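You operate a simulated robot arm through the tools that you are given. There is no shell and no other tool. Be economical: measure what you need, move in short steps, check, and stop when the job is done.

The job below is to be done with a simulated two-armed robot. You get a single attempt, and the scene is never put back.

JOB
Shut the right packing drawer. Pick up the blue dye cup with one hand, pass it to the other hand and put it on the middle island bench top. Open the sorting bench drawer, fetch the green tin and set it inside and shut the drawer again. Put the purple pad on the middle island bench top away on the fitting bench top. Open the bottom blue drawer, put the grey pipe tee from there on the top of the blue chest and shut the drawer again. Open the sorting bench door. Any order will do. Set down upright: blue dye cup, green tin.

The check looks at the end state, three seconds after you hand in, the way a careful person would. Anything else that was tipped, shoved, dropped, spilled or broken makes it a failure.

ROBOT AND FRAMES
Two 7-joint arms with two-finger parallel grippers on one trunk, on a base that drives. Base frame: it is fixed to the floor where the robot stands at the start and does not move with it; the origin is under the middle of the robot, x ahead of it, y to its left, z up. Lengths are in m, angles in degrees, forces in N, time in s.
The left shoulder is at the start at [0.062, 0.197, 0.904], the right one opposite. With the tool pointing down near the work surface each hand reaches from about 0.1 to 0.5 m from the robot's upright axis, wherever it stands, measured 20 degrees to its own side. Places, roughly: blue dye cup (8x8x10 cm) [0.3, 2, 0.8]; bottom blue drawer [-8.4, 1.9, 0.3]; drawer sort [1.6, -2, 0.6]; fitting bench top [-2.3, 3.9, 0.8]; green tin (8x8x9 cm) [-1.2, 1.4, 0.8]; grey pipe tee (11x8x5 cm) [-8.2, 2, 0.3]; middle island bench top [-1.2, 0.4, 0.8]; purple pad (6x5x5 cm) [-1.7, 1.1, 0.8]; right packing drawer [0.6, 0.1, 0.7]; sorting bench door [2, -3.9, 0.4]; sorting bench drawer [1.5, -2, 0.7]; top of the blue chest [-8, 2.2, 0.9]. Payload 1.57 kg a hand.
Tool frame (each hand has its own): the origin (TCP) lies between the finger pads and is the grasp point; the fingertips stand 0.03 m ahead of it; z points along the fingers, y is the line along which they close. The gripper opens to 0.11 m. The fingers are 0.024 m wide and 0.012 m thick; the gripper's body (0.048 by 0.112 m) begins 0.078 m behind the TCP.
Orientation is that of the tool frame in the base frame, as a unit quaternion [x, y, z, w]. With the fingers straight down and closing along the base's y, the tool's x points along the base's -x, its y along +y and its z along -z.

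CONTROLS
- The arms move only by the tool drive_tool. It takes "left_deltas", "right_deltas" or both (then of equal length, played together; a hand with none holds still); each is a list that holds one entry, the list of rows, each a list of 7 numbers: the shift along the tool's x, y, z in units of 25 mm (1.0 is 25 mm), then the turn, a rotation vector about the tool's x, y, z in units of 8 degrees (1.0 is 8 degrees), then the gripper command, from -1 (fully open) to 1 (shut), values between in proportion. In form: [[[dx, dy, dz, rx, ry, rz, claw], ...]]. A call has 1 to 8 rows; each row shifts and turns the commanded pose from where the row before left it, along the tool's axes as they then stand. A call with a number of a shift or a turn outside -1 to 1 is refused whole. A row lasts 0.2 s, in which the tool goes at most 0.05 m and 8.6 degrees; a call with a longer step from one row to the next is refused whole, and so is a gripper value outside its range. Where a pose cannot be reached the arm comes as near as it can. A force on the tool above 40 N (or 10 N above the force at the start of the call, whichever is more), or a blocked arm, ends the call early, and 0.2 s more pass. Each finger travels about 0.072 m/s and halts on what it meets, pressing with about 39 N; the grip force reading is that of the motor and also rises with nothing between the fingers. The clock runs only during rows and for 0.2 s after the last one: add rows that do not move to give the fingers time. It gives the time, the measured TCP pose, the force on the tool (base axes), the opening and the grip force at its end, in the units of the frame above (readings bear some noise), with the torque about the TCP (base axes, N m) and any sound that the robot's microphone picked up.
- Cameras (640 x 400 px; columns grow to the right, rows downward): "scene" is now at [0.0812, -0.032, 1.4745]; the picture's right is [-0.55, -0.84, 0.00], its down [-0.78, 0.51, -0.36] and it looks along [0.30, -0.20, -0.93] (base axes); focal length 214 px, centre (320, 200). "left" rides on the left gripper at [0.07, -0.016, -0.141] in its tool frame; the picture's right is [0.23, 0.97, 0.00], its down [-0.85, 0.20, -0.48] and it looks along [-0.47, 0.11, 0.88] (tool axes); focal length 222 px, centre (320, 200). "right" rides on the right gripper at [0.07, 0.016, -0.141] in its tool frame; the picture's right is [-0.23, 0.97, 0.00], its down [-0.85, -0.20, -0.48] and it looks along [-0.47, -0.11, 0.88] (tool axes); focal length 222 px, centre (320, 200). There is no depth. A picture from a camera that has moved, and an enlarged one, comes with that camera's place and axes in the base frame and with its lens. The place of the scene camera against the robot may be out by one fixed shift of up to 0.012 m in any direction.
- snapshot(camera): a new picture of that camera. No time passes.
- move_column(by): slides the trunk up (or, below 0, down) by that many m; the arms and the scene camera ride with it, the base frame stays. It gives what a move gives, with no picture.
- roll_base(legs): drives the robot by 1 to 6 legs, each [ahead, left, turn to the left] in m, m and degrees, along the robot's own axes; the way and the turn of a leg run together, so that a leg with both is an arc; at most 1.5 m and 180 degrees a leg. The arms and the cameras ride along, it lands a little off, and it stops where it bumps. It gives what a move gives.
- pan_tilt(pan, tilt): turns the head with the scene camera to pan (to the left, within 86 degrees either way) and tilt (down, from -29 to 69), counted from straight ahead of the robot. It gives what a move gives.
- zoom(camera, box): a new picture of the part [left, top, right, bottom] of that camera's present view, enlarged. No time passes.
- job_done(): hands the job in; it is judged then, once.

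Go step by step. Nothing tells you exact positions but the pictures and the camera data: compare them with the known pose of the tool, close in by small moves and look again before you grip or let go. The budget is 217 turns and 228 pictures, counting those below and the enlarged ones. Unless the task says otherwise, let go and move clear before handing in.

The tools are called as name(argument=value, ...) on one line, values as JSON. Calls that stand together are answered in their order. drive_tool: Moves the arms, as the interface text tells. Its arguments: {"type":"object","properties":{"left_deltas":{"type":"array"},"right_deltas":{"type":"array"}},"required":[]} The other tools are called the same way: move_column (by) slides the trunk up or down; roll_base (legs) drives the base; pan_tilt (pan, tilt) turns the head that bears the scene camera; snapshot (camera) takes a picture; zoom (camera, box) takes an enlarged picture of a part of a camera's view; job_done () hands the job in.

At the start:

```text
time: 0.0
left_position: [0.5661, 0.2103, 0.9675]
left_tcp_rot: [0.0, 1.0, -0.001, -0.001]
left_wrist_force: [1.0, 0.3, 0.4]
left_moment: [-0.01, 0.0, -0.01]
left_gripper_width: 0.1098
left_grasp_force: 0.1
right_position: [0.3524, -0.1443, 0.8798]
right_tcp_rot: [0.0, 1.0, 0.0, 0.0]
right_wrist_force: [0.4, 0.0, -0.8]
right_moment: [-0.01, -0.02, -0.01]
right_gripper_width: 0.1099
right_grasp_force: 0.0
trunk travel left (down, up): [-0.5, 0.49]
robot x, y, heading: [0.0012, 0.0004, 0.3]
head pan, tilt: [-33.2, 68.8]
```

scene: 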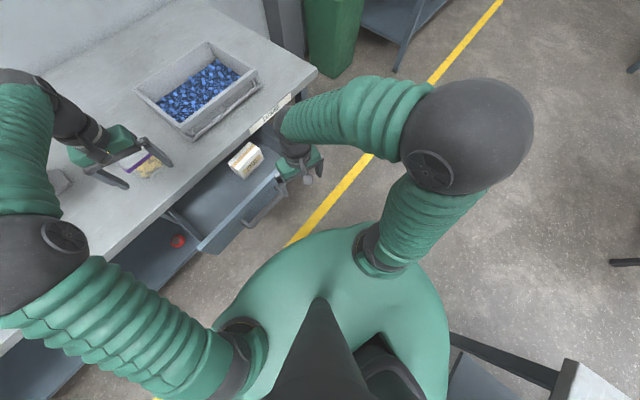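
right: 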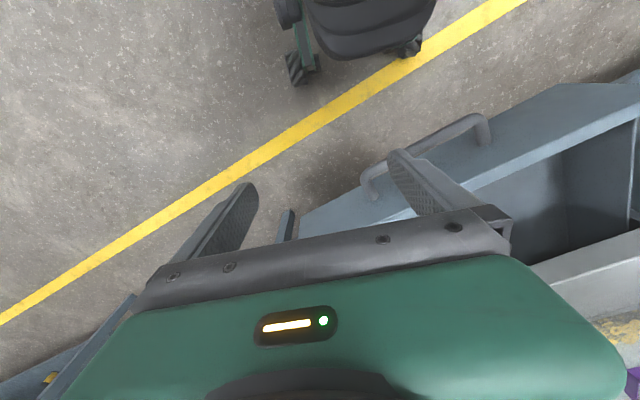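
left: 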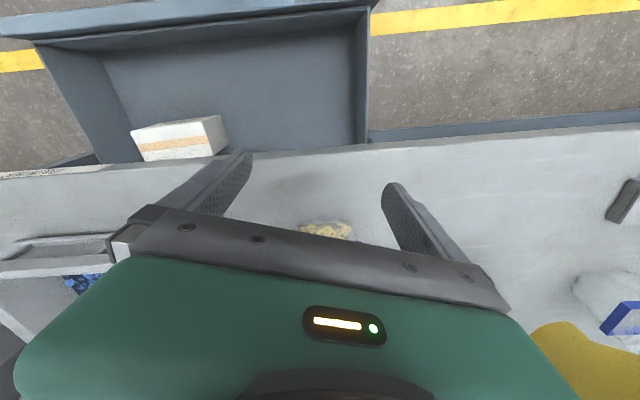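

I see an open drawer at the packing bench ahead of the robot, with the right arm over it. I'll look around with the head first.

pan_tilt(pan=0, tilt=45)

snapshot(camera="scene")

pan_tilt(pan=80, tilt=20)

snapshot(camera="scene")

pan_tilt(pan=-80, tilt=20)

snapshot(camera="scene")

```text
time: 1.0
left_position: [0.5646, 0.2082, 0.9693]
left_tcp_rot: [0.001, 1.0, 0.001, 0.0]
left_wrist_force: [-0.5, 0.0, -0.5]
left_moment: [0.0, -0.01, 0.01]
left_gripper_width: 0.1101
left_grasp_force: 0.1
right_position: [0.3519, -0.1435, 0.8809]
right_tcp_rot: [0.0, 1.0, 0.0, 0.0]
right_wrist_force: [-1.2, -0.1, 0.7]
right_moment: [0.02, 0.0, 0.02]
right_gripper_width: 0.1098
right_grasp_force: 0.1
trunk travel left (down, up): [-0.5, 0.49]
robot x, y, heading: [-0.001, 0.0017, -0.0]
head pan, tilt: [0.0, 45.0]
```

```text
224 pictures are left
camera scene: at [0.1158, -0.0014, 1.5033], right [0.0, -1.0, 0.0], down [-0.71, 0.0, -0.71], along [0.71, 0.0, -0.71], focal length 214 px, centre (320, 200)
```

scene: 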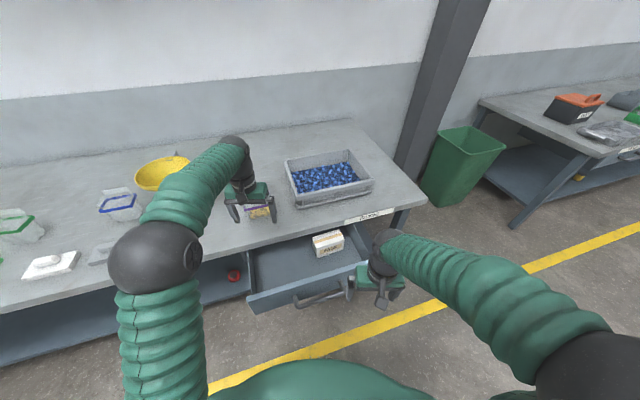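

```text
time: 2.5
left_position: [0.5654, 0.2098, 0.9683]
left_tcp_rot: [0.001, 1.0, 0.0, 0.0]
left_wrist_force: [0.8, 0.2, 0.7]
left_moment: [-0.03, -0.01, 0.01]
left_gripper_width: 0.11
left_grasp_force: 0.1
right_position: [0.3516, -0.1446, 0.8809]
right_tcp_rot: [0.0, 1.0, 0.0, 0.0]
right_wrist_force: [-0.3, 0.3, 0.6]
right_moment: [0.02, 0.03, 0.04]
right_gripper_width: 0.1102
right_grasp_force: 0.0
trunk travel left (down, up): [-0.5, 0.49]
robot x, y, heading: [0.0008, 0.0001, -0.0]
head pan, tilt: [80.0, 20.0]
```

```text
223 pictures are left
camera scene: at [0.0507, 0.0905, 1.5421], right [0.98, -0.17, 0.0], down [-0.06, -0.34, -0.94], along [0.16, 0.93, -0.34], focal length 214 px, centre (320, 200)
```

scene: 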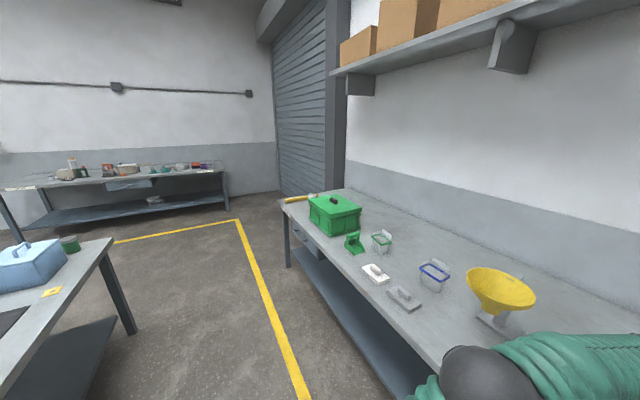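

```text
time: 5.0
left_position: [0.5643, 0.2095, 0.9687]
left_tcp_rot: [0.0, 1.0, 0.001, -0.001]
left_wrist_force: [-0.1, -0.4, -1.1]
left_moment: [0.0, -0.02, 0.02]
left_gripper_width: 0.11
left_grasp_force: 0.1
right_position: [0.3523, -0.144, 0.8805]
right_tcp_rot: [0.0, 1.0, 0.0, 0.0]
right_wrist_force: [-0.7, 0.6, 0.2]
right_moment: [-0.02, -0.01, 0.01]
right_gripper_width: 0.1101
right_grasp_force: 0.1
trunk travel left (down, up): [-0.5, 0.49]
robot x, y, heading: [-0.0007, 0.0012, -0.1]
head pan, tilt: [-80.0, 20.0]
```

```text
222 pictures are left
camera scene: at [0.0507, -0.0931, 1.5421], right [-0.98, -0.17, 0.0], down [-0.06, 0.34, -0.94], along [0.16, -0.93, -0.34], focal length 214 px, centre (320, 200)
```

scene: 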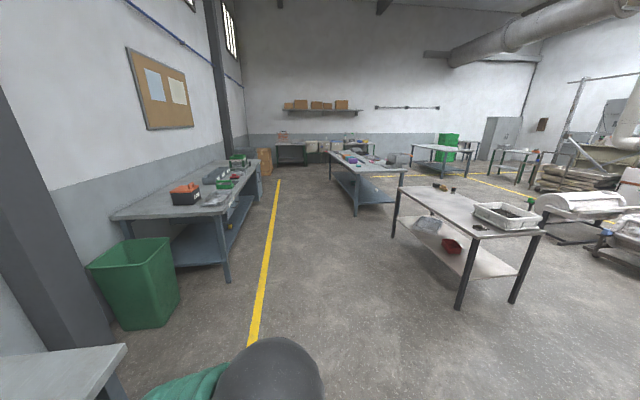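

The drawer slides along about 17° from the base x axis and stands open by roughly 15 cm. I'll look closer at it and check the space around.

pan_tilt(pan=0, tilt=60)

zoom(camera="scene", box=[200, 60, 460, 320])

```text
time: 6.5
left_position: [0.5661, 0.2108, 0.9687]
left_tcp_rot: [0.001, 1.0, 0.001, 0.0]
left_wrist_force: [-0.7, -0.3, -0.6]
left_moment: [0.01, -0.01, -0.02]
left_gripper_width: 0.1099
left_grasp_force: 0.1
right_position: [0.3516, -0.144, 0.8802]
right_tcp_rot: [0.0, 1.0, 0.001, 0.0]
right_wrist_force: [-1.2, 0.5, 0.1]
right_moment: [0.0, -0.04, 0.0]
right_gripper_width: 0.11
right_grasp_force: 0.0
trunk travel left (down, up): [-0.5, 0.49]
robot x, y, heading: [0.0017, 0.0012, -0.3]
head pan, tilt: [0.0, 60.0]
```

```text
1.54 times, centred on (330, 190) of scene
camera zoom: at [0.1011, -0.0013, 1.4839], right [0.0, -1.0, 0.0], down [-0.87, 0.0, -0.5], along [0.5, 0.0, -0.87], focal length 330 px, centre (305, 215)
```

zoom: 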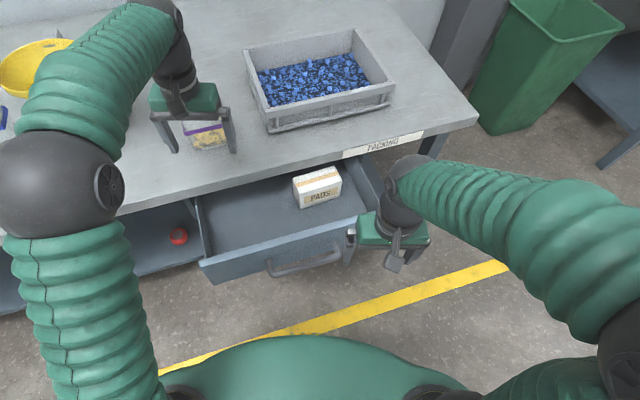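

The drawer front is about x+0.3y=0.48 with its top near z 0.73, handle below. I'll close the right fingers, yaw to the drawer's axis and tilt them forward.

drive_tool(right_deltas=[[[0, 0, 0, 0, 0, -1, 1], [0, 0, 0, 0, 0, -1, 1], [0, 0, 0, 0, -1, 0, 1], [0, 0, 0, 0, -1, 0, 1], [0, 0, 0, 0, -1, 0, 1], [0, 0, 0, 0, -1, 0, 1], [0, 0, 0, 0, -1, 0, 1], [0, 0, 0, 0, -1, 0, 1]]])

snapshot(camera="scene")

```text
time: 8.3
left_position: [0.5649, 0.2097, 0.9693]
left_tcp_rot: [0.0, 1.0, 0.001, 0.001]
left_wrist_force: [0.5, -0.4, 0.8]
left_moment: [0.0, -0.03, 0.0]
left_gripper_width: 0.1098
left_grasp_force: 0.0
right_position: [0.4478, -0.1359, 0.9383]
right_tcp_rot: [-0.13, 0.914, 0.048, 0.381]
right_wrist_force: [0.4, -0.4, -0.2]
right_moment: [0.01, 0.04, 0.03]
right_gripper_width: 0.0
right_grasp_force: 21.1
right hand out of reach, approached as far as the arm can: row 5, 6, 7, 8
trunk travel left (down, up): [-0.5, 0.49]
robot x, y, heading: [0.0044, 0.0013, -0.1]
head pan, tilt: [0.0, 60.0]
```

```text
220 pictures are left
camera scene: at [0.1007, -0.0036, 1.4839], right [0.0, -1.0, 0.0], down [-0.87, 0.0, -0.5], along [0.5, 0.0, -0.87], focal length 214 px, centre (320, 200)
```

scene: 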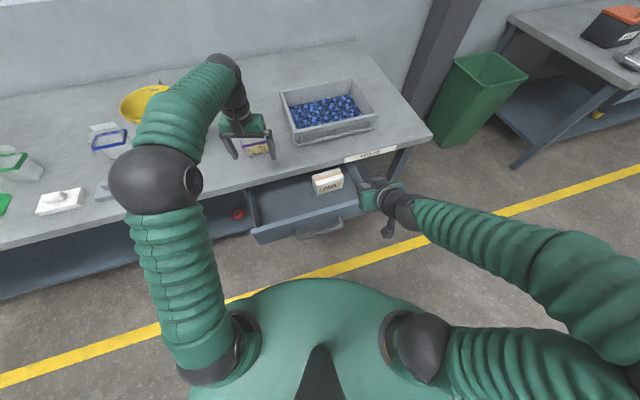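

The arm can't tilt that close to the body, so the hand drifted forward. I'll move it toward the front of the drawer face in stages and check.

drive_tool(right_deltas=[[[0.8, 0.75, 0.8, 0, 0, 0, 1], [0.8, 0.75, 0.8, 0, 0, 0, 1], [0.8, 0.75, 0.8, 0, 0, 0, 1], [0.8, 0.75, 0.8, 0, 0, 0, 1]]])

```text
time: 9.3
left_position: [0.5638, 0.2098, 0.9679]
left_tcp_rot: [0.0, 1.0, 0.0, 0.001]
left_wrist_force: [-0.2, -0.9, -1.0]
left_moment: [-0.01, 0.01, 0.01]
left_gripper_width: 0.1099
left_grasp_force: 0.0
right_position: [0.459, -0.083, 0.877]
right_tcp_rot: [-0.131, 0.914, 0.048, 0.38]
right_wrist_force: [0.0, 0.4, -0.1]
right_moment: [0.03, 0.0, 0.03]
right_gripper_width: 0.0
right_grasp_force: 21.4
right hand out of reach, approached as far as the arm can: row 1, 2, 3, 4
trunk travel left (down, up): [-0.5, 0.49]
robot x, y, heading: [-0.0017, 0.0031, 0.0]
head pan, tilt: [0.0, 60.0]
```

The pose needs more room, so I'll back the base off 12 cm and then bring the hand to the drawer face.

roll_base(legs=[[-0.12, 0, 0]])

snapshot(camera="scene")

```text
time: 10.5
left_position: [0.448, 0.2097, 0.969]
left_tcp_rot: [0.0, 1.0, 0.0, 0.0]
left_wrist_force: [-0.2, 0.7, -0.9]
left_moment: [-0.01, -0.04, -0.04]
left_gripper_width: 0.1099
left_grasp_force: 0.0
right_position: [0.3425, -0.0831, 0.8774]
right_tcp_rot: [-0.129, 0.914, 0.048, 0.381]
right_wrist_force: [0.2, -0.8, 0.2]
right_moment: [-0.01, -0.03, 0.01]
right_gripper_width: 0.0
right_grasp_force: 21.3
trunk travel left (down, up): [-0.5, 0.49]
robot x, y, heading: [-0.1178, -0.001, -0.1]
head pan, tilt: [0.0, 60.0]
```

```text
219 pictures are left
camera scene: at [-0.0151, -0.0011, 1.4838], right [0.0, -1.0, 0.0], down [-0.87, 0.0, -0.5], along [0.5, 0.0, -0.87], focal length 214 px, centre (320, 200)
```

scene: 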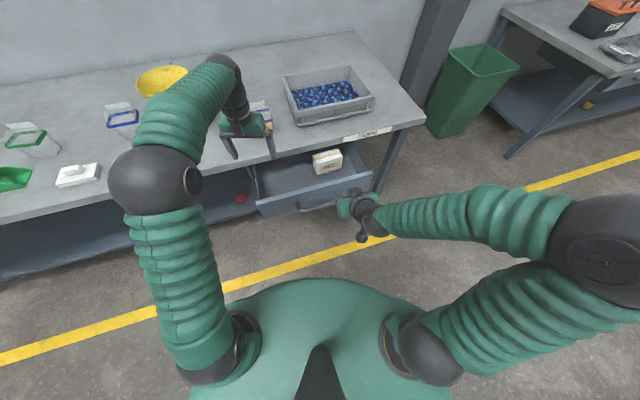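

drive_tool(right_deltas=[[[0.21, 0.29, 0.9, 0, 0, 0, 1], [0.21, 0.29, 0.9, 0, 0, 0, 1], [0.21, 0.29, 0.9, 0, 0, 0, 1], [0.21, 0.29, 0.9, 0, 0, 0, 1], [0.21, 0.29, 0.9, 0, 0, 0, 1], [0.21, 0.29, 0.9, 0, 0, 0, 1], [0.21, 0.29, 0.9, 0, 0, 0, 1]]])

zoom(camera="scene", box=[200, 80, 460, 280])

```text
time: 12.1
left_position: [0.4478, 0.209, 0.9694]
left_tcp_rot: [0.001, 1.0, -0.001, 0.001]
left_wrist_force: [0.2, -0.2, 0.3]
left_moment: [-0.03, 0.0, 0.04]
left_gripper_width: 0.1099
left_grasp_force: 0.0
right_position: [0.3402, -0.0843, 0.8775]
right_tcp_rot: [-0.13, 0.914, 0.047, 0.381]
right_wrist_force: [0.4, 1.6, -0.4]
right_moment: [-0.04, 0.02, -0.02]
right_gripper_width: 0.0
right_grasp_force: 21.0
right hand out of reach, approached as far as the arm can: row 1, 2, 3, 4, 5, 6, 7
trunk travel left (down, up): [-0.5, 0.49]
robot x, y, heading: [-0.1189, 0.002, 0.1]
head pan, tilt: [0.0, 60.0]
```

```text
2.00 times, centred on (330, 180) of scene
camera zoom: at [-0.0156, -0.0015, 1.4839], right [0.0, -1.0, 0.0], down [-0.87, 0.0, -0.5], along [0.5, 0.0, -0.87], focal length 429 px, centre (300, 240)
```

zoom: 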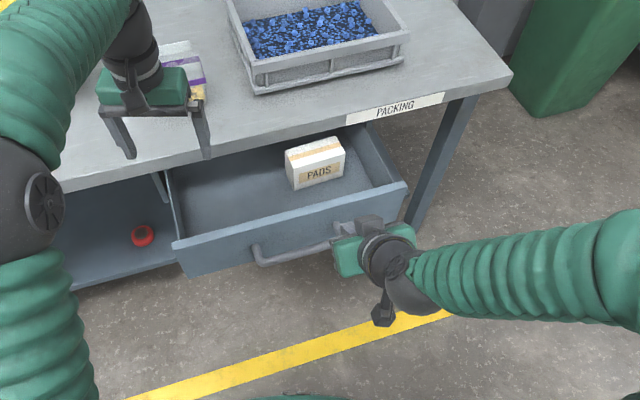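

The right arm is at a joint limit in this pose, so I'll use trunk and base for the push. First I'll raise the left hand clear of the bench.

drive_tool(left_deltas=[[[0, 0, -1, 0, 0, 0, -1], [0, 0, -1, 0, 0, 0, -1], [0, 0, -1, 0, 0, 0, -1], [0, 0, -1, 0, 0, 0, -1], [0, 0, -1, 0, 0, 0, -1], [0, 0, -1, 0, 0, 0, -1], [0, 0, -1, 0, 0, 0, -1], [0, 0, -1, 0, 0, 0, -1]]])

move_column(by=-0.165)

snapshot(camera="scene")

```text
time: 13.9
left_position: [0.4377, 0.2068, 1.1408]
left_tcp_rot: [0.001, 1.0, -0.001, 0.001]
left_wrist_force: [-0.2, 0.5, -0.4]
left_moment: [-0.03, -0.03, 0.01]
left_gripper_width: 0.11
left_grasp_force: 0.1
left hand out of reach, approached as far as the arm can: row 7, 8
right_position: [0.3411, -0.0839, 0.8768]
right_tcp_rot: [-0.131, 0.914, 0.048, 0.38]
right_wrist_force: [0.1, 0.6, 0.5]
right_moment: [-0.04, 0.0, 0.04]
right_gripper_width: 0.0
right_grasp_force: 21.4
trunk travel left (down, up): [-0.5, 0.49]
robot x, y, heading: [-0.1179, -0.0027, -0.1]
head pan, tilt: [0.0, 60.0]
```

```text
time: 15.8
left_position: [0.4387, 0.2079, 0.9735]
left_tcp_rot: [0.001, 1.0, 0.0, 0.002]
left_wrist_force: [-0.7, 0.4, -0.7]
left_moment: [0.05, 0.02, -0.02]
left_gripper_width: 0.1099
left_grasp_force: 0.0
right_position: [0.3407, -0.0849, 0.7127]
right_tcp_rot: [-0.13, 0.914, 0.047, 0.381]
right_wrist_force: [-0.6, 0.7, 0.4]
right_moment: [-0.04, 0.02, -0.01]
right_gripper_width: 0.0002
right_grasp_force: 21.5
trunk travel left (down, up): [-0.335, 0.655]
robot x, y, heading: [-0.1167, 0.0013, 0.1]
head pan, tilt: [0.0, 60.0]
```

```text
217 pictures are left
camera scene: at [-0.016, -0.0015, 1.3189], right [0.0, -1.0, 0.0], down [-0.87, 0.0, -0.5], along [0.5, 0.0, -0.87], focal length 214 px, centre (320, 200)
```

scene: 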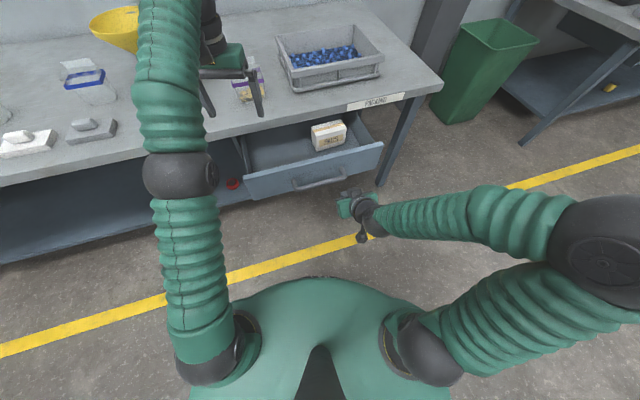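

The fingertips are now at drawer-face height just above the handle. I'll shift left and push along the drawer's axis in steps.

roll_base(legs=[[0, 0.045, 0], [0.12, 0.037, 0]])

zoom(camera="scene", box=[200, 80, 460, 280])

```text
time: 17.6
left_position: [0.5605, 0.2938, 0.9726]
left_tcp_rot: [0.0, 1.0, -0.002, 0.001]
left_wrist_force: [0.2, -0.1, 0.5]
left_moment: [-0.06, 0.04, -0.01]
left_gripper_width: 0.1099
left_grasp_force: 0.1
right_position: [0.4625, 0.0008, 0.7113]
right_tcp_rot: [-0.132, 0.914, 0.047, 0.38]
right_wrist_force: [-0.1, 0.8, -0.3]
right_moment: [0.0, 0.01, -0.03]
right_gripper_width: 0.0
right_grasp_force: 20.7
trunk travel left (down, up): [-0.335, 0.655]
robot x, y, heading: [0.0056, 0.0845, -0.2]
head pan, tilt: [0.0, 60.0]
```

```text
2.00 times, centred on (330, 180) of scene
camera zoom: at [0.1063, 0.0807, 1.3187], right [0.0, -1.0, 0.0], down [-0.87, 0.0, -0.5], along [0.5, 0.0, -0.87], focal length 429 px, centre (300, 240)
```

zoom: 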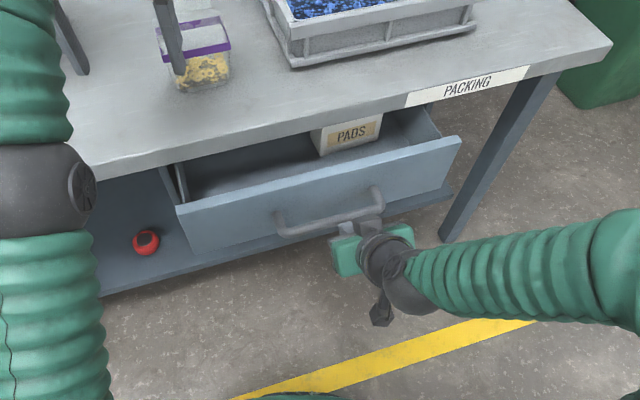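

The drawer has already moved in by about 8–10 cm (fingers push on the handle/face). I continue pushing along the axis.

roll_base(legs=[[0.05, 0.016, 0]])

zoom(camera="scene", box=[200, 80, 460, 280])

```text
time: 18.5
left_position: [0.6102, 0.3086, 0.9738]
left_tcp_rot: [0.0, 1.0, 0.001, 0.001]
left_wrist_force: [0.3, -0.2, 0.1]
left_moment: [0.0, 0.08, 0.0]
left_gripper_width: 0.1101
left_grasp_force: 0.1
right_position: [0.5108, 0.015, 0.7097]
right_tcp_rot: [-0.131, 0.914, 0.049, 0.38]
right_wrist_force: [0.3, 0.5, -1.0]
right_moment: [0.0, -0.01, 0.01]
right_gripper_width: 0.0
right_grasp_force: 21.4
trunk travel left (down, up): [-0.335, 0.655]
robot x, y, heading: [0.0511, 0.0944, -0.0]
head pan, tilt: [0.0, 60.0]
```

```text
2.00 times, centred on (330, 180) of scene
camera zoom: at [0.156, 0.0934, 1.3187], right [0.0, -1.0, 0.0], down [-0.87, 0.0, -0.5], along [0.5, 0.0, -0.87], focal length 429 px, centre (300, 240)
```

zoom: 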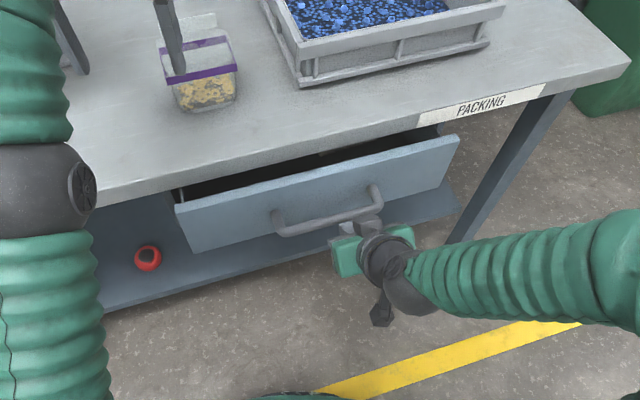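

roll_base(legs=[[0.045, 0.014, 0]])

zoom(camera="scene", box=[200, 80, 460, 280])

```text
time: 19.4
left_position: [0.6536, 0.319, 0.9749]
left_tcp_rot: [0.0, 1.0, 0.001, 0.001]
left_wrist_force: [0.0, -1.1, -0.9]
left_moment: [0.07, 0.02, 0.01]
left_gripper_width: 0.1101
left_grasp_force: 0.2
right_position: [0.5551, 0.0268, 0.7117]
right_tcp_rot: [-0.13, 0.914, 0.049, 0.38]
right_wrist_force: [0.4, -0.2, -1.6]
right_moment: [0.01, -0.02, 0.04]
right_gripper_width: 0.0
right_grasp_force: 21.4
trunk travel left (down, up): [-0.335, 0.655]
robot x, y, heading: [0.0993, 0.1107, 0.1]
head pan, tilt: [0.0, 60.0]
```

```text
2.00 times, centred on (330, 180) of scene
camera zoom: at [0.2007, 0.1041, 1.3187], right [0.0, -1.0, 0.0], down [-0.87, 0.0, -0.5], along [0.5, 0.0, -0.87], focal length 429 px, centre (300, 240)
```

zoom: 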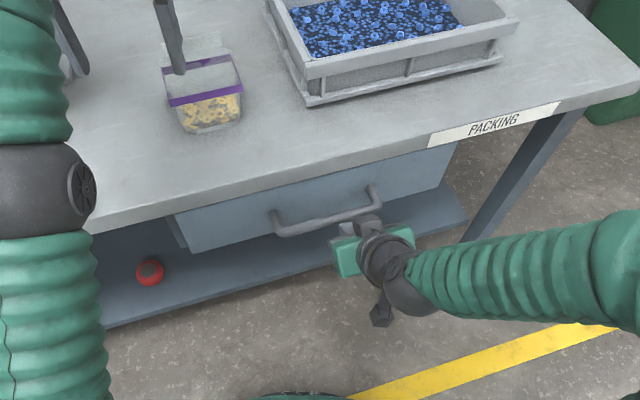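

roll_base(legs=[[0.03, 0.009, 0]])

zoom(camera="scene", box=[200, 80, 460, 280])

```text
time: 20.3
left_position: [0.6823, 0.3271, 0.9752]
left_tcp_rot: [0.001, 1.0, 0.0, 0.002]
left_wrist_force: [0.7, -0.5, 0.2]
left_moment: [0.02, 0.03, -0.01]
left_gripper_width: 0.1099
left_grasp_force: 0.1
right_position: [0.584, 0.0346, 0.7113]
right_tcp_rot: [-0.13, 0.915, 0.048, 0.379]
right_wrist_force: [-0.6, -0.9, 0.4]
right_moment: [0.0, 0.01, 0.04]
right_gripper_width: 0.0
right_grasp_force: 21.8
trunk travel left (down, up): [-0.335, 0.655]
robot x, y, heading: [0.1273, 0.1165, -0.1]
head pan, tilt: [0.0, 60.0]
```

```text
2.00 times, centred on (330, 180) of scene
camera zoom: at [0.2298, 0.1138, 1.3187], right [0.0, -1.0, 0.0], down [-0.87, 0.0, -0.5], along [0.5, 0.0, -0.87], focal length 429 px, centre (300, 240)
```

zoom: 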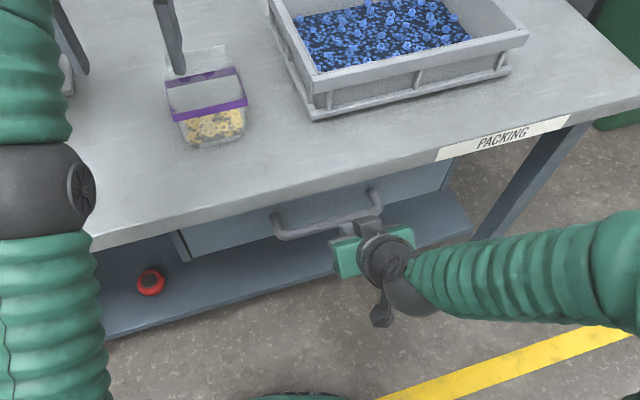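

roll_base(legs=[[0.025, 0.0075, 0]])

zoom(camera="scene", box=[200, 80, 460, 280])

```text
time: 21.1
left_position: [0.6957, 0.3343, 0.9772]
left_tcp_rot: [0.001, 1.0, -0.001, 0.004]
left_wrist_force: [0.9, 0.0, 0.6]
left_moment: [-0.02, 0.03, 0.0]
left_gripper_width: 0.11
left_grasp_force: 0.1
right_position: [0.5956, 0.0417, 0.7136]
right_tcp_rot: [-0.13, 0.914, 0.045, 0.382]
right_wrist_force: [-20.4, -10.6, 24.9]
right_moment: [0.2, -0.09, 0.03]
right_gripper_width: 0.0
right_grasp_force: 21.2
trunk travel left (down, up): [-0.335, 0.655]
robot x, y, heading: [0.1474, 0.1243, -0.1]
head pan, tilt: [0.0, 60.0]
stopped in leg 1: the force on the tool passed its limit at 154 N (the readings are from after the stop); the commanded pose is now the measured one
```

```text
2.00 times, centred on (330, 180) of scene
camera zoom: at [0.2402, 0.1214, 1.3196], right [0.0, -1.0, 0.0], down [-0.86, 0.0, -0.5], along [0.5, 0.0, -0.86], focal length 429 px, centre (300, 240)
```

zoom: 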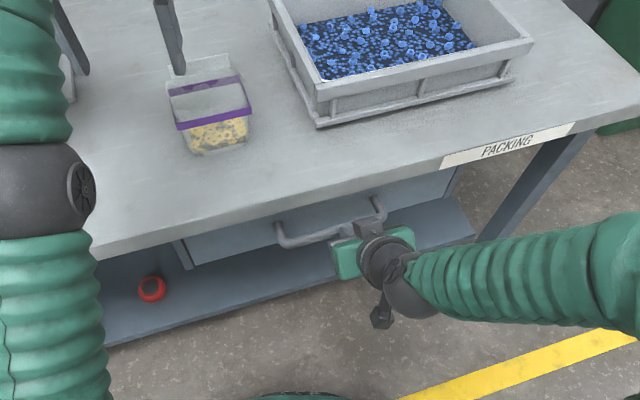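

The drawer hit its stop and is shut. I'll back away and raise the trunk, and look at it from farther.

roll_base(legs=[[-0.1, -0.03, 0]])

snapshot(camera="scene")

```text
time: 22.3
left_position: [0.5995, 0.3083, 0.9754]
left_tcp_rot: [-0.001, 1.0, -0.002, 0.002]
left_wrist_force: [-0.5, 0.1, 0.4]
left_moment: [-0.05, -0.05, 0.01]
left_gripper_width: 0.11
left_grasp_force: 0.1
right_position: [0.4993, 0.0149, 0.713]
right_tcp_rot: [-0.133, 0.915, 0.045, 0.378]
right_wrist_force: [-0.7, 0.6, 0.3]
right_moment: [-0.03, 0.0, -0.03]
right_gripper_width: 0.0
right_grasp_force: 21.2
trunk travel left (down, up): [-0.335, 0.655]
robot x, y, heading: [0.0453, 0.0952, 0.1]
head pan, tilt: [0.0, 60.0]
```

```text
211 pictures are left
camera scene: at [0.1469, 0.0968, 1.319], right [0.0, -1.0, 0.0], down [-0.87, 0.0, -0.5], along [0.5, 0.0, -0.87], focal length 214 px, centre (320, 200)
```

scene: 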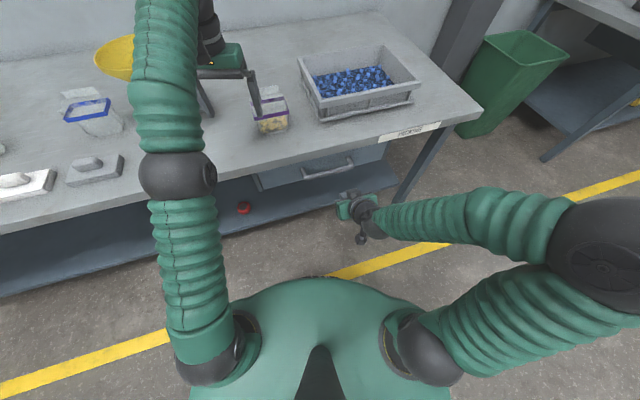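

The right packing drawer is shut. Next I back off, raise the trunk, straighten the right hand and go to the cup at the far left end of this bench.

roll_base(legs=[[-0.12, 0, 0]])

move_column(by=0.3)

drive_tool(right_deltas=[[[0, 0, 0, 0, 1, 0, -1], [0, 0, 0, 0, 1, 0, -1], [0, 0, 0, 0, 1, 0, -1], [0, 0, 0, 0, 1, 0, -1], [0, 0, 0, 0, 1, 0, -1], [0, 0, 0, 0, 0.6, 0, -1], [0, 0, 0, 0, 0, 1, -1], [0, 0, 0, 0, 0, 1, -1]]])

pan_tilt(pan=80, tilt=25)

snapshot(camera="scene")

```text
time: 23.5
left_position: [0.4796, 0.3064, 0.9774]
left_tcp_rot: [0.001, 1.0, -0.002, 0.004]
left_wrist_force: [0.2, -0.3, 0.1]
left_moment: [-0.04, 0.0, 0.0]
left_gripper_width: 0.1099
left_grasp_force: 0.1
right_position: [0.3789, 0.0147, 0.7127]
right_tcp_rot: [-0.132, 0.914, 0.045, 0.38]
right_wrist_force: [-0.4, 0.0, -0.9]
right_moment: [-0.02, 0.02, 0.03]
right_gripper_width: 0.0
right_grasp_force: 21.3
trunk travel left (down, up): [-0.335, 0.655]
robot x, y, heading: [-0.0711, 0.0965, -0.0]
head pan, tilt: [0.0, 60.0]
```

```text
time: 26.5
left_position: [0.4805, 0.3052, 1.2774]
left_tcp_rot: [0.001, 1.0, -0.001, 0.002]
left_wrist_force: [0.4, -0.2, 1.2]
left_moment: [0.0, -0.01, 0.04]
left_gripper_width: 0.1096
left_grasp_force: 0.0
right_position: [0.3814, 0.014, 1.0129]
right_tcp_rot: [-0.132, 0.914, 0.045, 0.381]
right_wrist_force: [-0.6, -0.1, -0.4]
right_moment: [-0.01, -0.03, -0.02]
right_gripper_width: 0.0001
right_grasp_force: 21.0
trunk travel left (down, up): [-0.635, 0.355]
robot x, y, heading: [-0.0702, 0.0943, -0.2]
head pan, tilt: [0.0, 60.0]
```

```text
time: 28.3
left_position: [0.4805, 0.3052, 1.2778]
left_tcp_rot: [0.001, 1.0, -0.001, 0.003]
left_wrist_force: [-0.2, -0.4, -0.6]
left_moment: [0.01, 0.02, 0.01]
left_gripper_width: 0.1102
left_grasp_force: 0.0
right_position: [0.3418, -0.0196, 1.0462]
right_tcp_rot: [0.007, 0.999, -0.006, 0.049]
right_wrist_force: [0.2, 0.8, 1.0]
right_moment: [0.0, 0.0, 0.0]
right_gripper_width: 0.1098
right_grasp_force: 0.2
right hand out of reach, approached as far as the arm can: row 2, 3, 4, 5, 6
trunk travel left (down, up): [-0.635, 0.355]
robot x, y, heading: [-0.0722, 0.0951, -0.2]
head pan, tilt: [0.0, 60.0]
```

```text
time: 29.9
left_position: [0.4814, 0.306, 1.2784]
left_tcp_rot: [0.001, 1.0, -0.002, 0.003]
left_wrist_force: [0.8, 0.6, -0.6]
left_moment: [-0.02, 0.04, 0.01]
left_gripper_width: 0.1102
left_grasp_force: 0.1
right_position: [0.3418, -0.0182, 1.0456]
right_tcp_rot: [0.007, 0.999, -0.006, 0.05]
right_wrist_force: [0.2, 0.0, -0.9]
right_moment: [-0.05, 0.0, 0.0]
right_gripper_width: 0.11
right_grasp_force: 0.0
trunk travel left (down, up): [-0.635, 0.355]
robot x, y, heading: [-0.0725, 0.0964, -0.2]
head pan, tilt: [80.0, 25.0]
```

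```text
210 pictures are left
camera scene: at [-0.0199, 0.1844, 1.669], right [0.98, -0.18, 0.0], down [-0.08, -0.42, -0.91], along [0.16, 0.89, -0.42], focal length 214 px, centre (320, 200)
```

scene: 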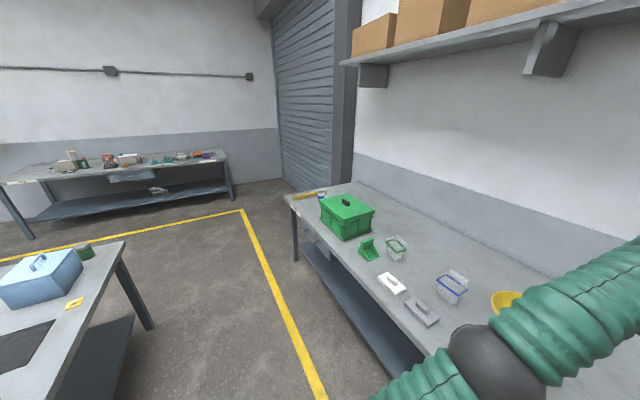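

I can see the blue cup behind the green toolbox at the bench's left end, and the green tin on the island's corner. I'll drive up the lane and around the bench end.

roll_base(legs=[[-0.28, 0.95, 0], [-0.28, 0.95, 0], [-0.12, 0.5, 0], [0, 0, -73]])

pan_tilt(pan=20, tilt=30)

snapshot(camera="scene")

```text
time: 45.5
left_position: [-0.3855, 2.0201, 1.2787]
left_tcp_rot: [0.595, 0.803, -0.003, 0.001]
left_wrist_force: [-1.0, -0.6, -0.3]
left_moment: [0.03, 0.01, 0.01]
left_gripper_width: 0.11
left_grasp_force: 0.0
right_position: [-0.7365, 2.0569, 1.0454]
right_tcp_rot: [0.599, 0.8, -0.034, 0.036]
right_wrist_force: [0.2, -0.7, -0.4]
right_moment: [-0.01, -0.02, -0.04]
right_gripper_width: 0.11
right_grasp_force: 0.1
trunk travel left (down, up): [-0.635, 0.355]
robot x, y, heading: [-0.7475, 2.4851, -72.9]
head pan, tilt: [80.0, 25.0]
```

```text
time: 46.8
left_position: [-0.386, 2.0198, 1.2783]
left_tcp_rot: [0.595, 0.804, -0.003, 0.003]
left_wrist_force: [-0.6, 0.1, -0.3]
left_moment: [-0.02, 0.01, -0.01]
left_gripper_width: 0.1098
left_grasp_force: 0.0
right_position: [-0.7365, 2.0578, 1.0469]
right_tcp_rot: [0.598, 0.8, -0.034, 0.037]
right_wrist_force: [0.1, -0.6, -1.1]
right_moment: [0.0, 0.02, -0.01]
right_gripper_width: 0.1098
right_grasp_force: 0.0
trunk travel left (down, up): [-0.635, 0.355]
robot x, y, heading: [-0.7473, 2.4855, -72.9]
head pan, tilt: [20.0, 30.0]
```

```text
209 pictures are left
camera scene: at [-0.6829, 2.3792, 1.6609], right [-0.8, -0.6, 0.0], down [-0.3, 0.4, -0.86], along [0.52, -0.69, -0.5], focal length 214 px, centre (320, 200)
```

scene: 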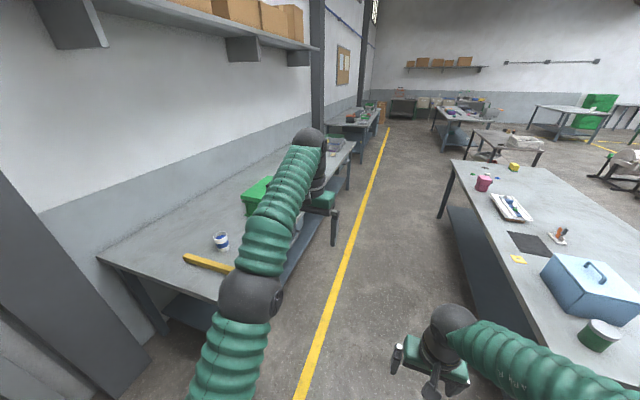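

The cup is at about (0.34, 1.97), roughly 23 cm in from the front edge. I'll approach from the front, facing the bench.

roll_base(legs=[[0, 0, 89.7], [0, -1.013, 0], [0.22, 0, 0]])

pan_tilt(pan=15, tilt=50)

snapshot(camera="scene")

```text
time: 57.0
left_position: [0.1938, 1.8961, 1.2796]
left_tcp_rot: [-0.116, 0.993, -0.001, 0.004]
left_wrist_force: [1.0, -0.2, 0.0]
left_moment: [-0.03, -0.01, 0.03]
left_gripper_width: 0.11
left_grasp_force: 0.2
right_position: [0.1347, 1.5488, 1.0473]
right_tcp_rot: [-0.11, 0.993, 0.001, 0.051]
right_wrist_force: [-0.6, -0.8, 0.5]
right_moment: [0.03, 0.01, -0.03]
right_gripper_width: 0.11
right_grasp_force: 0.0
trunk travel left (down, up): [-0.635, 0.355]
robot x, y, heading: [-0.2905, 1.5668, 13.4]
head pan, tilt: [20.0, 30.0]
```

```text
time: 57.8
left_position: [0.1967, 1.8974, 1.2786]
left_tcp_rot: [-0.117, 0.993, -0.001, 0.003]
left_wrist_force: [0.1, 0.4, -0.9]
left_moment: [0.02, 0.03, 0.0]
left_gripper_width: 0.1102
left_grasp_force: 0.0
right_position: [0.1366, 1.5495, 1.0453]
right_tcp_rot: [-0.11, 0.993, 0.0, 0.05]
right_wrist_force: [0.3, -0.2, -0.1]
right_moment: [0.0, -0.02, 0.01]
right_gripper_width: 0.1101
right_grasp_force: 0.0
trunk travel left (down, up): [-0.635, 0.355]
robot x, y, heading: [-0.2932, 1.5633, 13.5]
head pan, tilt: [15.0, 50.0]
```

```text
208 pictures are left
camera scene: at [-0.1881, 1.6085, 1.6314], right [0.48, -0.88, 0.0], down [-0.68, -0.36, -0.64], along [0.56, 0.31, -0.77], focal length 214 px, centre (320, 200)
```

scene: 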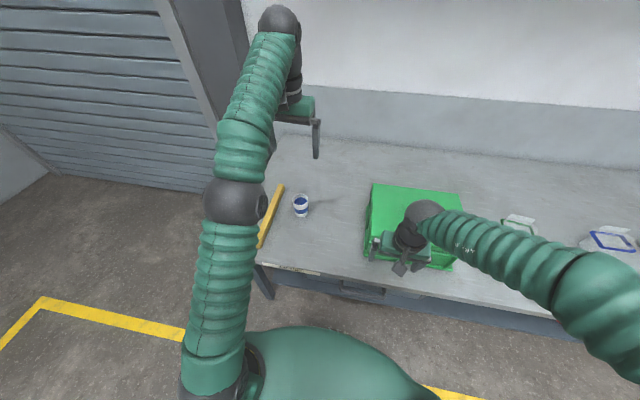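

The cup is at about (0.32, 1.985), between the yellow hammer and the toolbox. I'll tuck the right hand back over the aisle and lower the left hand somewhat.

drive_tool(right_deltas=[[[0.97, -0.5, 0, 0, 0.09, 0, -1], [0.97, -0.5, 0, 0, 0.09, 0, -1], [0.97, -0.5, 0, 0, 0.09, 0, -1], [0.97, -0.5, 0, 0, 0.09, 0, -1], [0.97, -0.5, 0, 0, 0.09, 0, -1], [0.97, -0.5, 0, 0, 0.09, 0, -1], [0.97, -0.5, 0, 0, 0.09, 0, -1], [0.97, -0.5, 0, 0, 0.09, 0, -1]]], left_deltas=[[[0, 0, 0.6, 0, 0, 0, -1], [0, 0, 0.6, 0, 0, 0, -1], [0, 0, 0.6, 0, 0, 0, -1], [0, 0, 0.6, 0, 0, 0, -1], [0, 0, 0.6, 0, 0, 0, -1], [0, 0, 0.6, 0, 0, 0, -1], [0, 0, 0.6, 0, 0, 0, -1], [0, 0, 0.6, 0, 0, 0, -1]]])

roll_base(legs=[[0, 0.06, 0], [0.1, 0, 0]])

snapshot(camera="scene")

snapshot(camera="left")

```text
time: 59.6
left_position: [0.1936, 1.8974, 1.1592]
left_tcp_rot: [-0.116, 0.993, 0.0, 0.003]
left_wrist_force: [-0.7, 1.4, -0.8]
left_moment: [0.02, 0.0, 0.01]
left_gripper_width: 0.1099
left_grasp_force: 0.2
right_position: [0.0238, 1.4168, 1.0189]
right_tcp_rot: [-0.11, 0.994, -0.006, -0.001]
right_wrist_force: [0.2, 0.0, 0.3]
right_moment: [0.02, 0.02, 0.0]
right_gripper_width: 0.1099
right_grasp_force: 0.0
right hand out of reach, approached as far as the arm can: row 6, 7, 8
trunk travel left (down, up): [-0.635, 0.355]
robot x, y, heading: [-0.2891, 1.5642, 13.6]
head pan, tilt: [15.0, 50.0]
```

```text
time: 61.3
left_position: [0.2796, 1.9642, 1.1625]
left_tcp_rot: [-0.115, 0.993, 0.004, 0.004]
left_wrist_force: [0.2, -0.7, 0.6]
left_moment: [0.08, 0.04, 0.01]
left_gripper_width: 0.1098
left_grasp_force: 0.2
right_position: [0.1084, 1.4849, 1.0165]
right_tcp_rot: [-0.11, 0.994, -0.001, 0.0]
right_wrist_force: [-1.0, 0.2, 0.5]
right_moment: [0.0, 0.0, -0.04]
right_gripper_width: 0.11
right_grasp_force: 0.1
trunk travel left (down, up): [-0.635, 0.355]
robot x, y, heading: [-0.2077, 1.6455, 13.5]
head pan, tilt: [15.0, 50.0]
```

```text
207 pictures are left
camera scene: at [-0.1079, 1.6754, 1.6319], right [0.48, -0.88, -0.01], down [-0.67, -0.36, -0.64], along [0.56, 0.31, -0.76], focal length 214 px, centre (320, 200)
```

scene: 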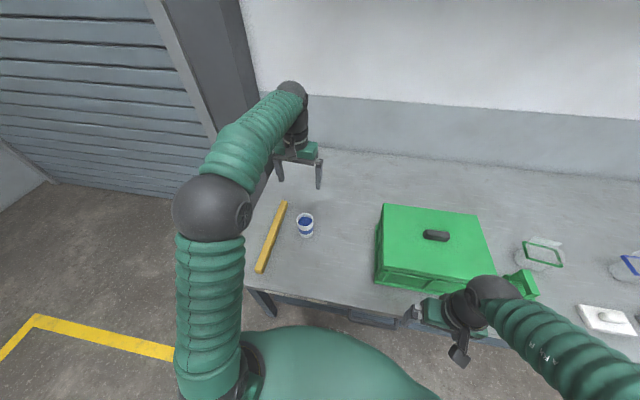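

```text
206 pictures are left
camera left: at [0.2141, 1.9292, 1.3038], right [-0.44, 0.9, 0.01], down [0.78, 0.39, 0.49], along [0.44, 0.22, -0.87], focal length 222 px, centre (320, 200)
```

left: 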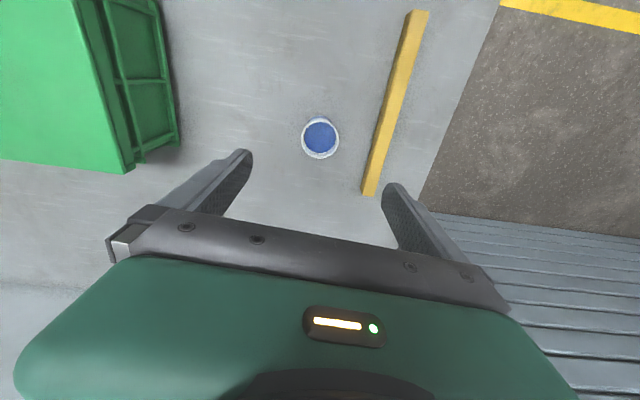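

From both cameras the cup's centre is near (0.305, 1.976), rim at z≈0.90. I'll align the left hand above it and lower the trunk by 0.2.

drive_tool(left_deltas=[[[-0.55, 0.12, 0, 0, 0, 0, -1], [-0.55, 0.12, 0, 0, 0, 0, -1]]])

move_column(by=-0.2)

snapshot(camera="left")

snapshot(camera="scene")

```text
time: 61.9
left_position: [0.3012, 1.996, 1.1578]
left_tcp_rot: [-0.116, 0.993, -0.003, 0.004]
left_wrist_force: [0.3, 1.1, 0.5]
left_moment: [-0.04, -0.02, 0.05]
left_gripper_width: 0.1101
left_grasp_force: 0.0
right_position: [0.1069, 1.5025, 1.0192]
right_tcp_rot: [-0.109, 0.994, -0.008, 0.001]
right_wrist_force: [0.2, -0.1, -0.6]
right_moment: [0.01, -0.02, 0.01]
right_gripper_width: 0.1101
right_grasp_force: 0.2
trunk travel left (down, up): [-0.635, 0.355]
robot x, y, heading: [-0.2073, 1.6478, 13.3]
head pan, tilt: [15.0, 50.0]
```

```text
time: 64.1
left_position: [0.3033, 1.9853, 0.9605]
left_tcp_rot: [-0.114, 0.993, 0.001, 0.005]
left_wrist_force: [0.0, -1.3, 0.0]
left_moment: [0.01, 0.0, -0.04]
left_gripper_width: 0.1099
left_grasp_force: 0.1
right_position: [0.1079, 1.4932, 0.819]
right_tcp_rot: [-0.11, 0.994, -0.004, -0.001]
right_wrist_force: [0.4, 0.8, 0.1]
right_moment: [-0.02, 0.0, 0.0]
right_gripper_width: 0.1102
right_grasp_force: 0.0
trunk travel left (down, up): [-0.435, 0.555]
robot x, y, heading: [-0.2081, 1.6425, 13.5]
head pan, tilt: [15.0, 50.0]
```

```text
205 pictures are left
camera left: at [0.2382, 1.9521, 1.1017], right [-0.44, 0.9, 0.0], down [0.78, 0.39, 0.49], along [0.44, 0.21, -0.87], focal length 222 px, centre (320, 200)
```

left: 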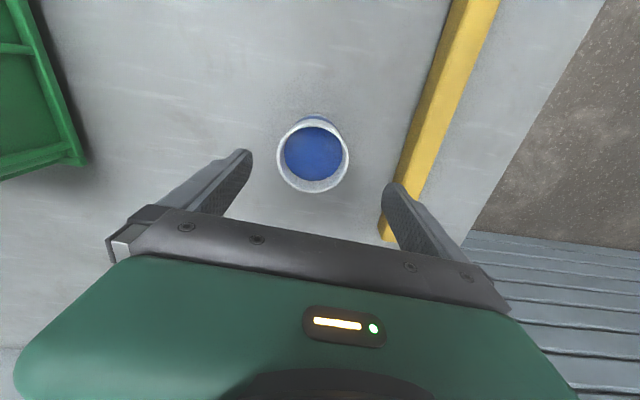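

```text
204 pictures are left
camera scene: at [-0.1076, 1.6886, 1.4315], right [0.48, -0.88, 0.0], down [-0.67, -0.37, -0.64], along [0.56, 0.3, -0.77], focal length 214 px, centre (320, 200)
```

scene: 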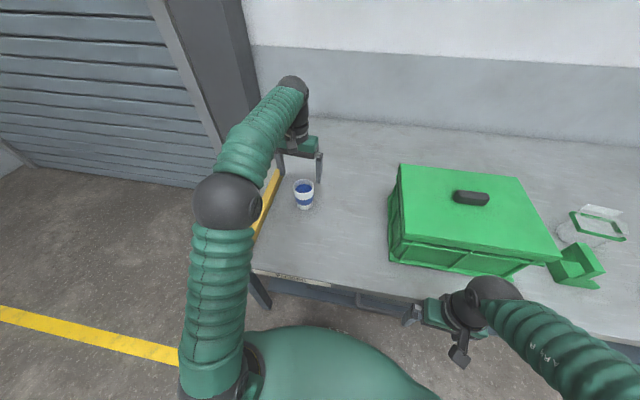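

The cup is 1 cm to the right of the hand's centre. I'll correct this and lower the open fingers around it.

drive_tool(left_deltas=[[[0, -0.4, 0.2, 0, 0, 0, -1], [0, 0, 0.8, 0, 0, 0, -1], [0, 0, 0.8, 0, 0, 0, -1]]])

snapshot(camera="left")

```text
time: 64.9
left_position: [0.3066, 1.9739, 0.9137]
left_tcp_rot: [-0.115, 0.993, 0.001, 0.003]
left_wrist_force: [-0.3, -0.3, -0.3]
left_moment: [0.02, -0.02, 0.0]
left_gripper_width: 0.1099
left_grasp_force: 0.1
right_position: [0.1085, 1.4926, 0.8176]
right_tcp_rot: [-0.11, 0.994, -0.005, 0.0]
right_wrist_force: [0.5, 0.0, -0.1]
right_moment: [0.0, -0.01, 0.0]
right_gripper_width: 0.11
right_grasp_force: 0.0
trunk travel left (down, up): [-0.435, 0.555]
robot x, y, heading: [-0.206, 1.6438, 13.4]
head pan, tilt: [15.0, 50.0]
```

```text
203 pictures are left
camera left: at [0.2406, 1.941, 1.0556], right [-0.44, 0.9, 0.0], down [0.78, 0.39, 0.49], along [0.44, 0.21, -0.87], focal length 222 px, centre (320, 200)
```

left: 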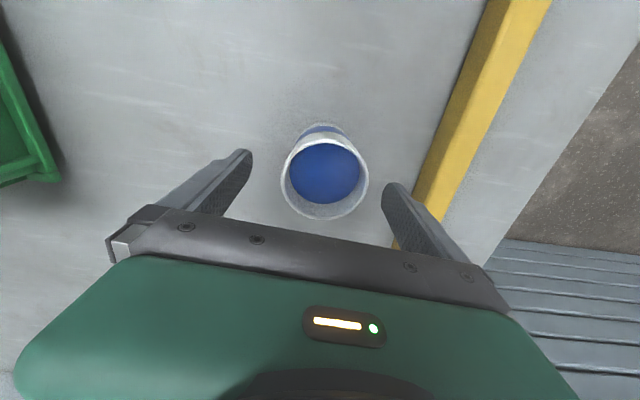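

drive_tool(left_deltas=[[[0.4, 0, 0.6, 0, 0, 0, -1], [0, 0, 0.9, 0, 0, 0, -1], [0, 0, 0.85, 0, 0, 0, -1], [0, 0, 0, 0, 0, 0, -1]]])

snapshot(camera="left")

zoom(camera="scene", box=[230, 120, 390, 240])

```text
time: 65.9
left_position: [0.2988, 1.9717, 0.8556]
left_tcp_rot: [-0.115, 0.993, 0.001, 0.005]
left_wrist_force: [0.0, 0.3, -0.7]
left_moment: [0.02, 0.02, -0.01]
left_gripper_width: 0.1099
left_grasp_force: 0.0
right_position: [0.1081, 1.4922, 0.8189]
right_tcp_rot: [-0.11, 0.994, -0.006, 0.0]
right_wrist_force: [0.1, -0.7, -0.2]
right_moment: [0.03, 0.03, -0.01]
right_gripper_width: 0.11
right_grasp_force: 0.2
trunk travel left (down, up): [-0.435, 0.555]
robot x, y, heading: [-0.209, 1.6424, 13.2]
head pan, tilt: [15.0, 50.0]
```

```text
202 pictures are left
camera left: at [0.2324, 1.9379, 0.9965], right [-0.44, 0.9, 0.0], down [0.78, 0.39, 0.49], along [0.44, 0.21, -0.87], focal length 222 px, centre (320, 200)
```

left: 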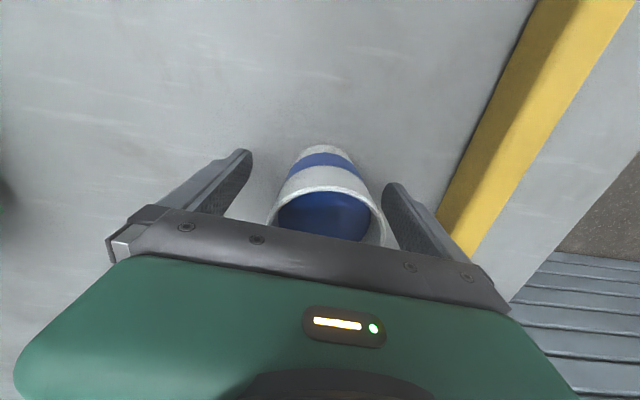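

```text
3.33 times, centred on (310, 180) of scene
camera zoom: at [-0.1072, 1.687, 1.4315], right [0.48, -0.88, 0.0], down [-0.67, -0.36, -0.64], along [0.56, 0.31, -0.77], focal length 715 px, centre (353, 267)
```

zoom: 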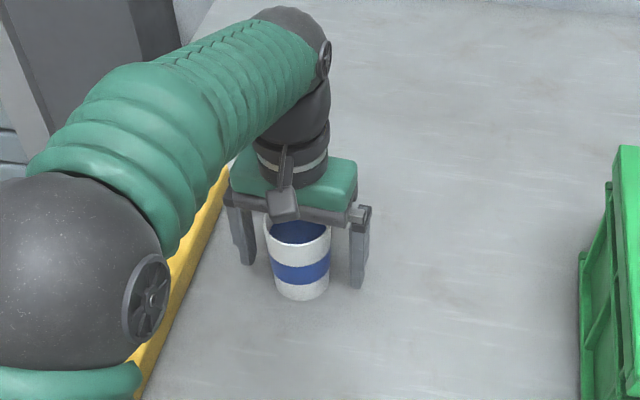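

The fingers straddle the cup well. I'll rise 1 cm, close on it and lift slightly.

drive_tool(left_deltas=[[[0, 0, -0.4, 0, 0, 0, -1], [0, 0, 0, 0, 0, 0, 1], [0, 0, 0, 0, 0, 0, 1], [0, 0, 0, 0, 0, 0, 1], [0, 0, 0, 0, 0, 0, 1], [0, 0, 0, 0, 0, 0, 1]]])

snapshot(camera="left")

```text
time: 67.3
left_position: [0.2982, 1.9712, 0.8664]
left_tcp_rot: [-0.115, 0.993, 0.001, 0.004]
left_wrist_force: [1.1, 0.8, 2.3]
left_moment: [0.01, -0.06, 0.01]
left_gripper_width: 0.0644
left_grasp_force: 39.3
right_position: [0.1091, 1.4913, 0.8189]
right_tcp_rot: [-0.109, 0.994, -0.004, -0.001]
right_wrist_force: [0.3, 0.7, 1.2]
right_moment: [-0.01, -0.01, 0.0]
right_gripper_width: 0.11
right_grasp_force: 0.1
trunk travel left (down, up): [-0.435, 0.555]
robot x, y, heading: [-0.2071, 1.6426, 13.3]
head pan, tilt: [15.0, 50.0]
```

```text
200 pictures are left
camera left: at [0.232, 1.9385, 1.0072], right [-0.44, 0.9, 0.0], down [0.78, 0.39, 0.49], along [0.44, 0.22, -0.87], focal length 222 px, centre (320, 200)
```

left: 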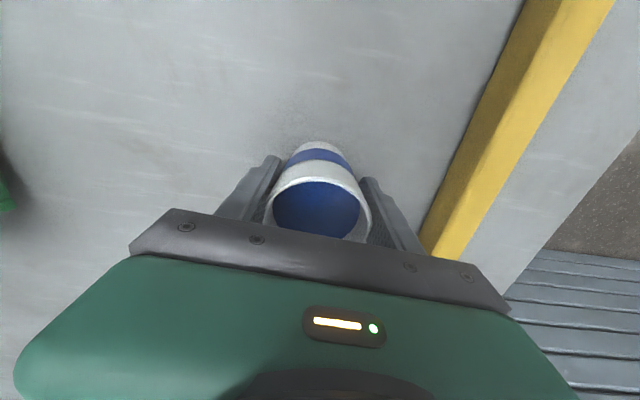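

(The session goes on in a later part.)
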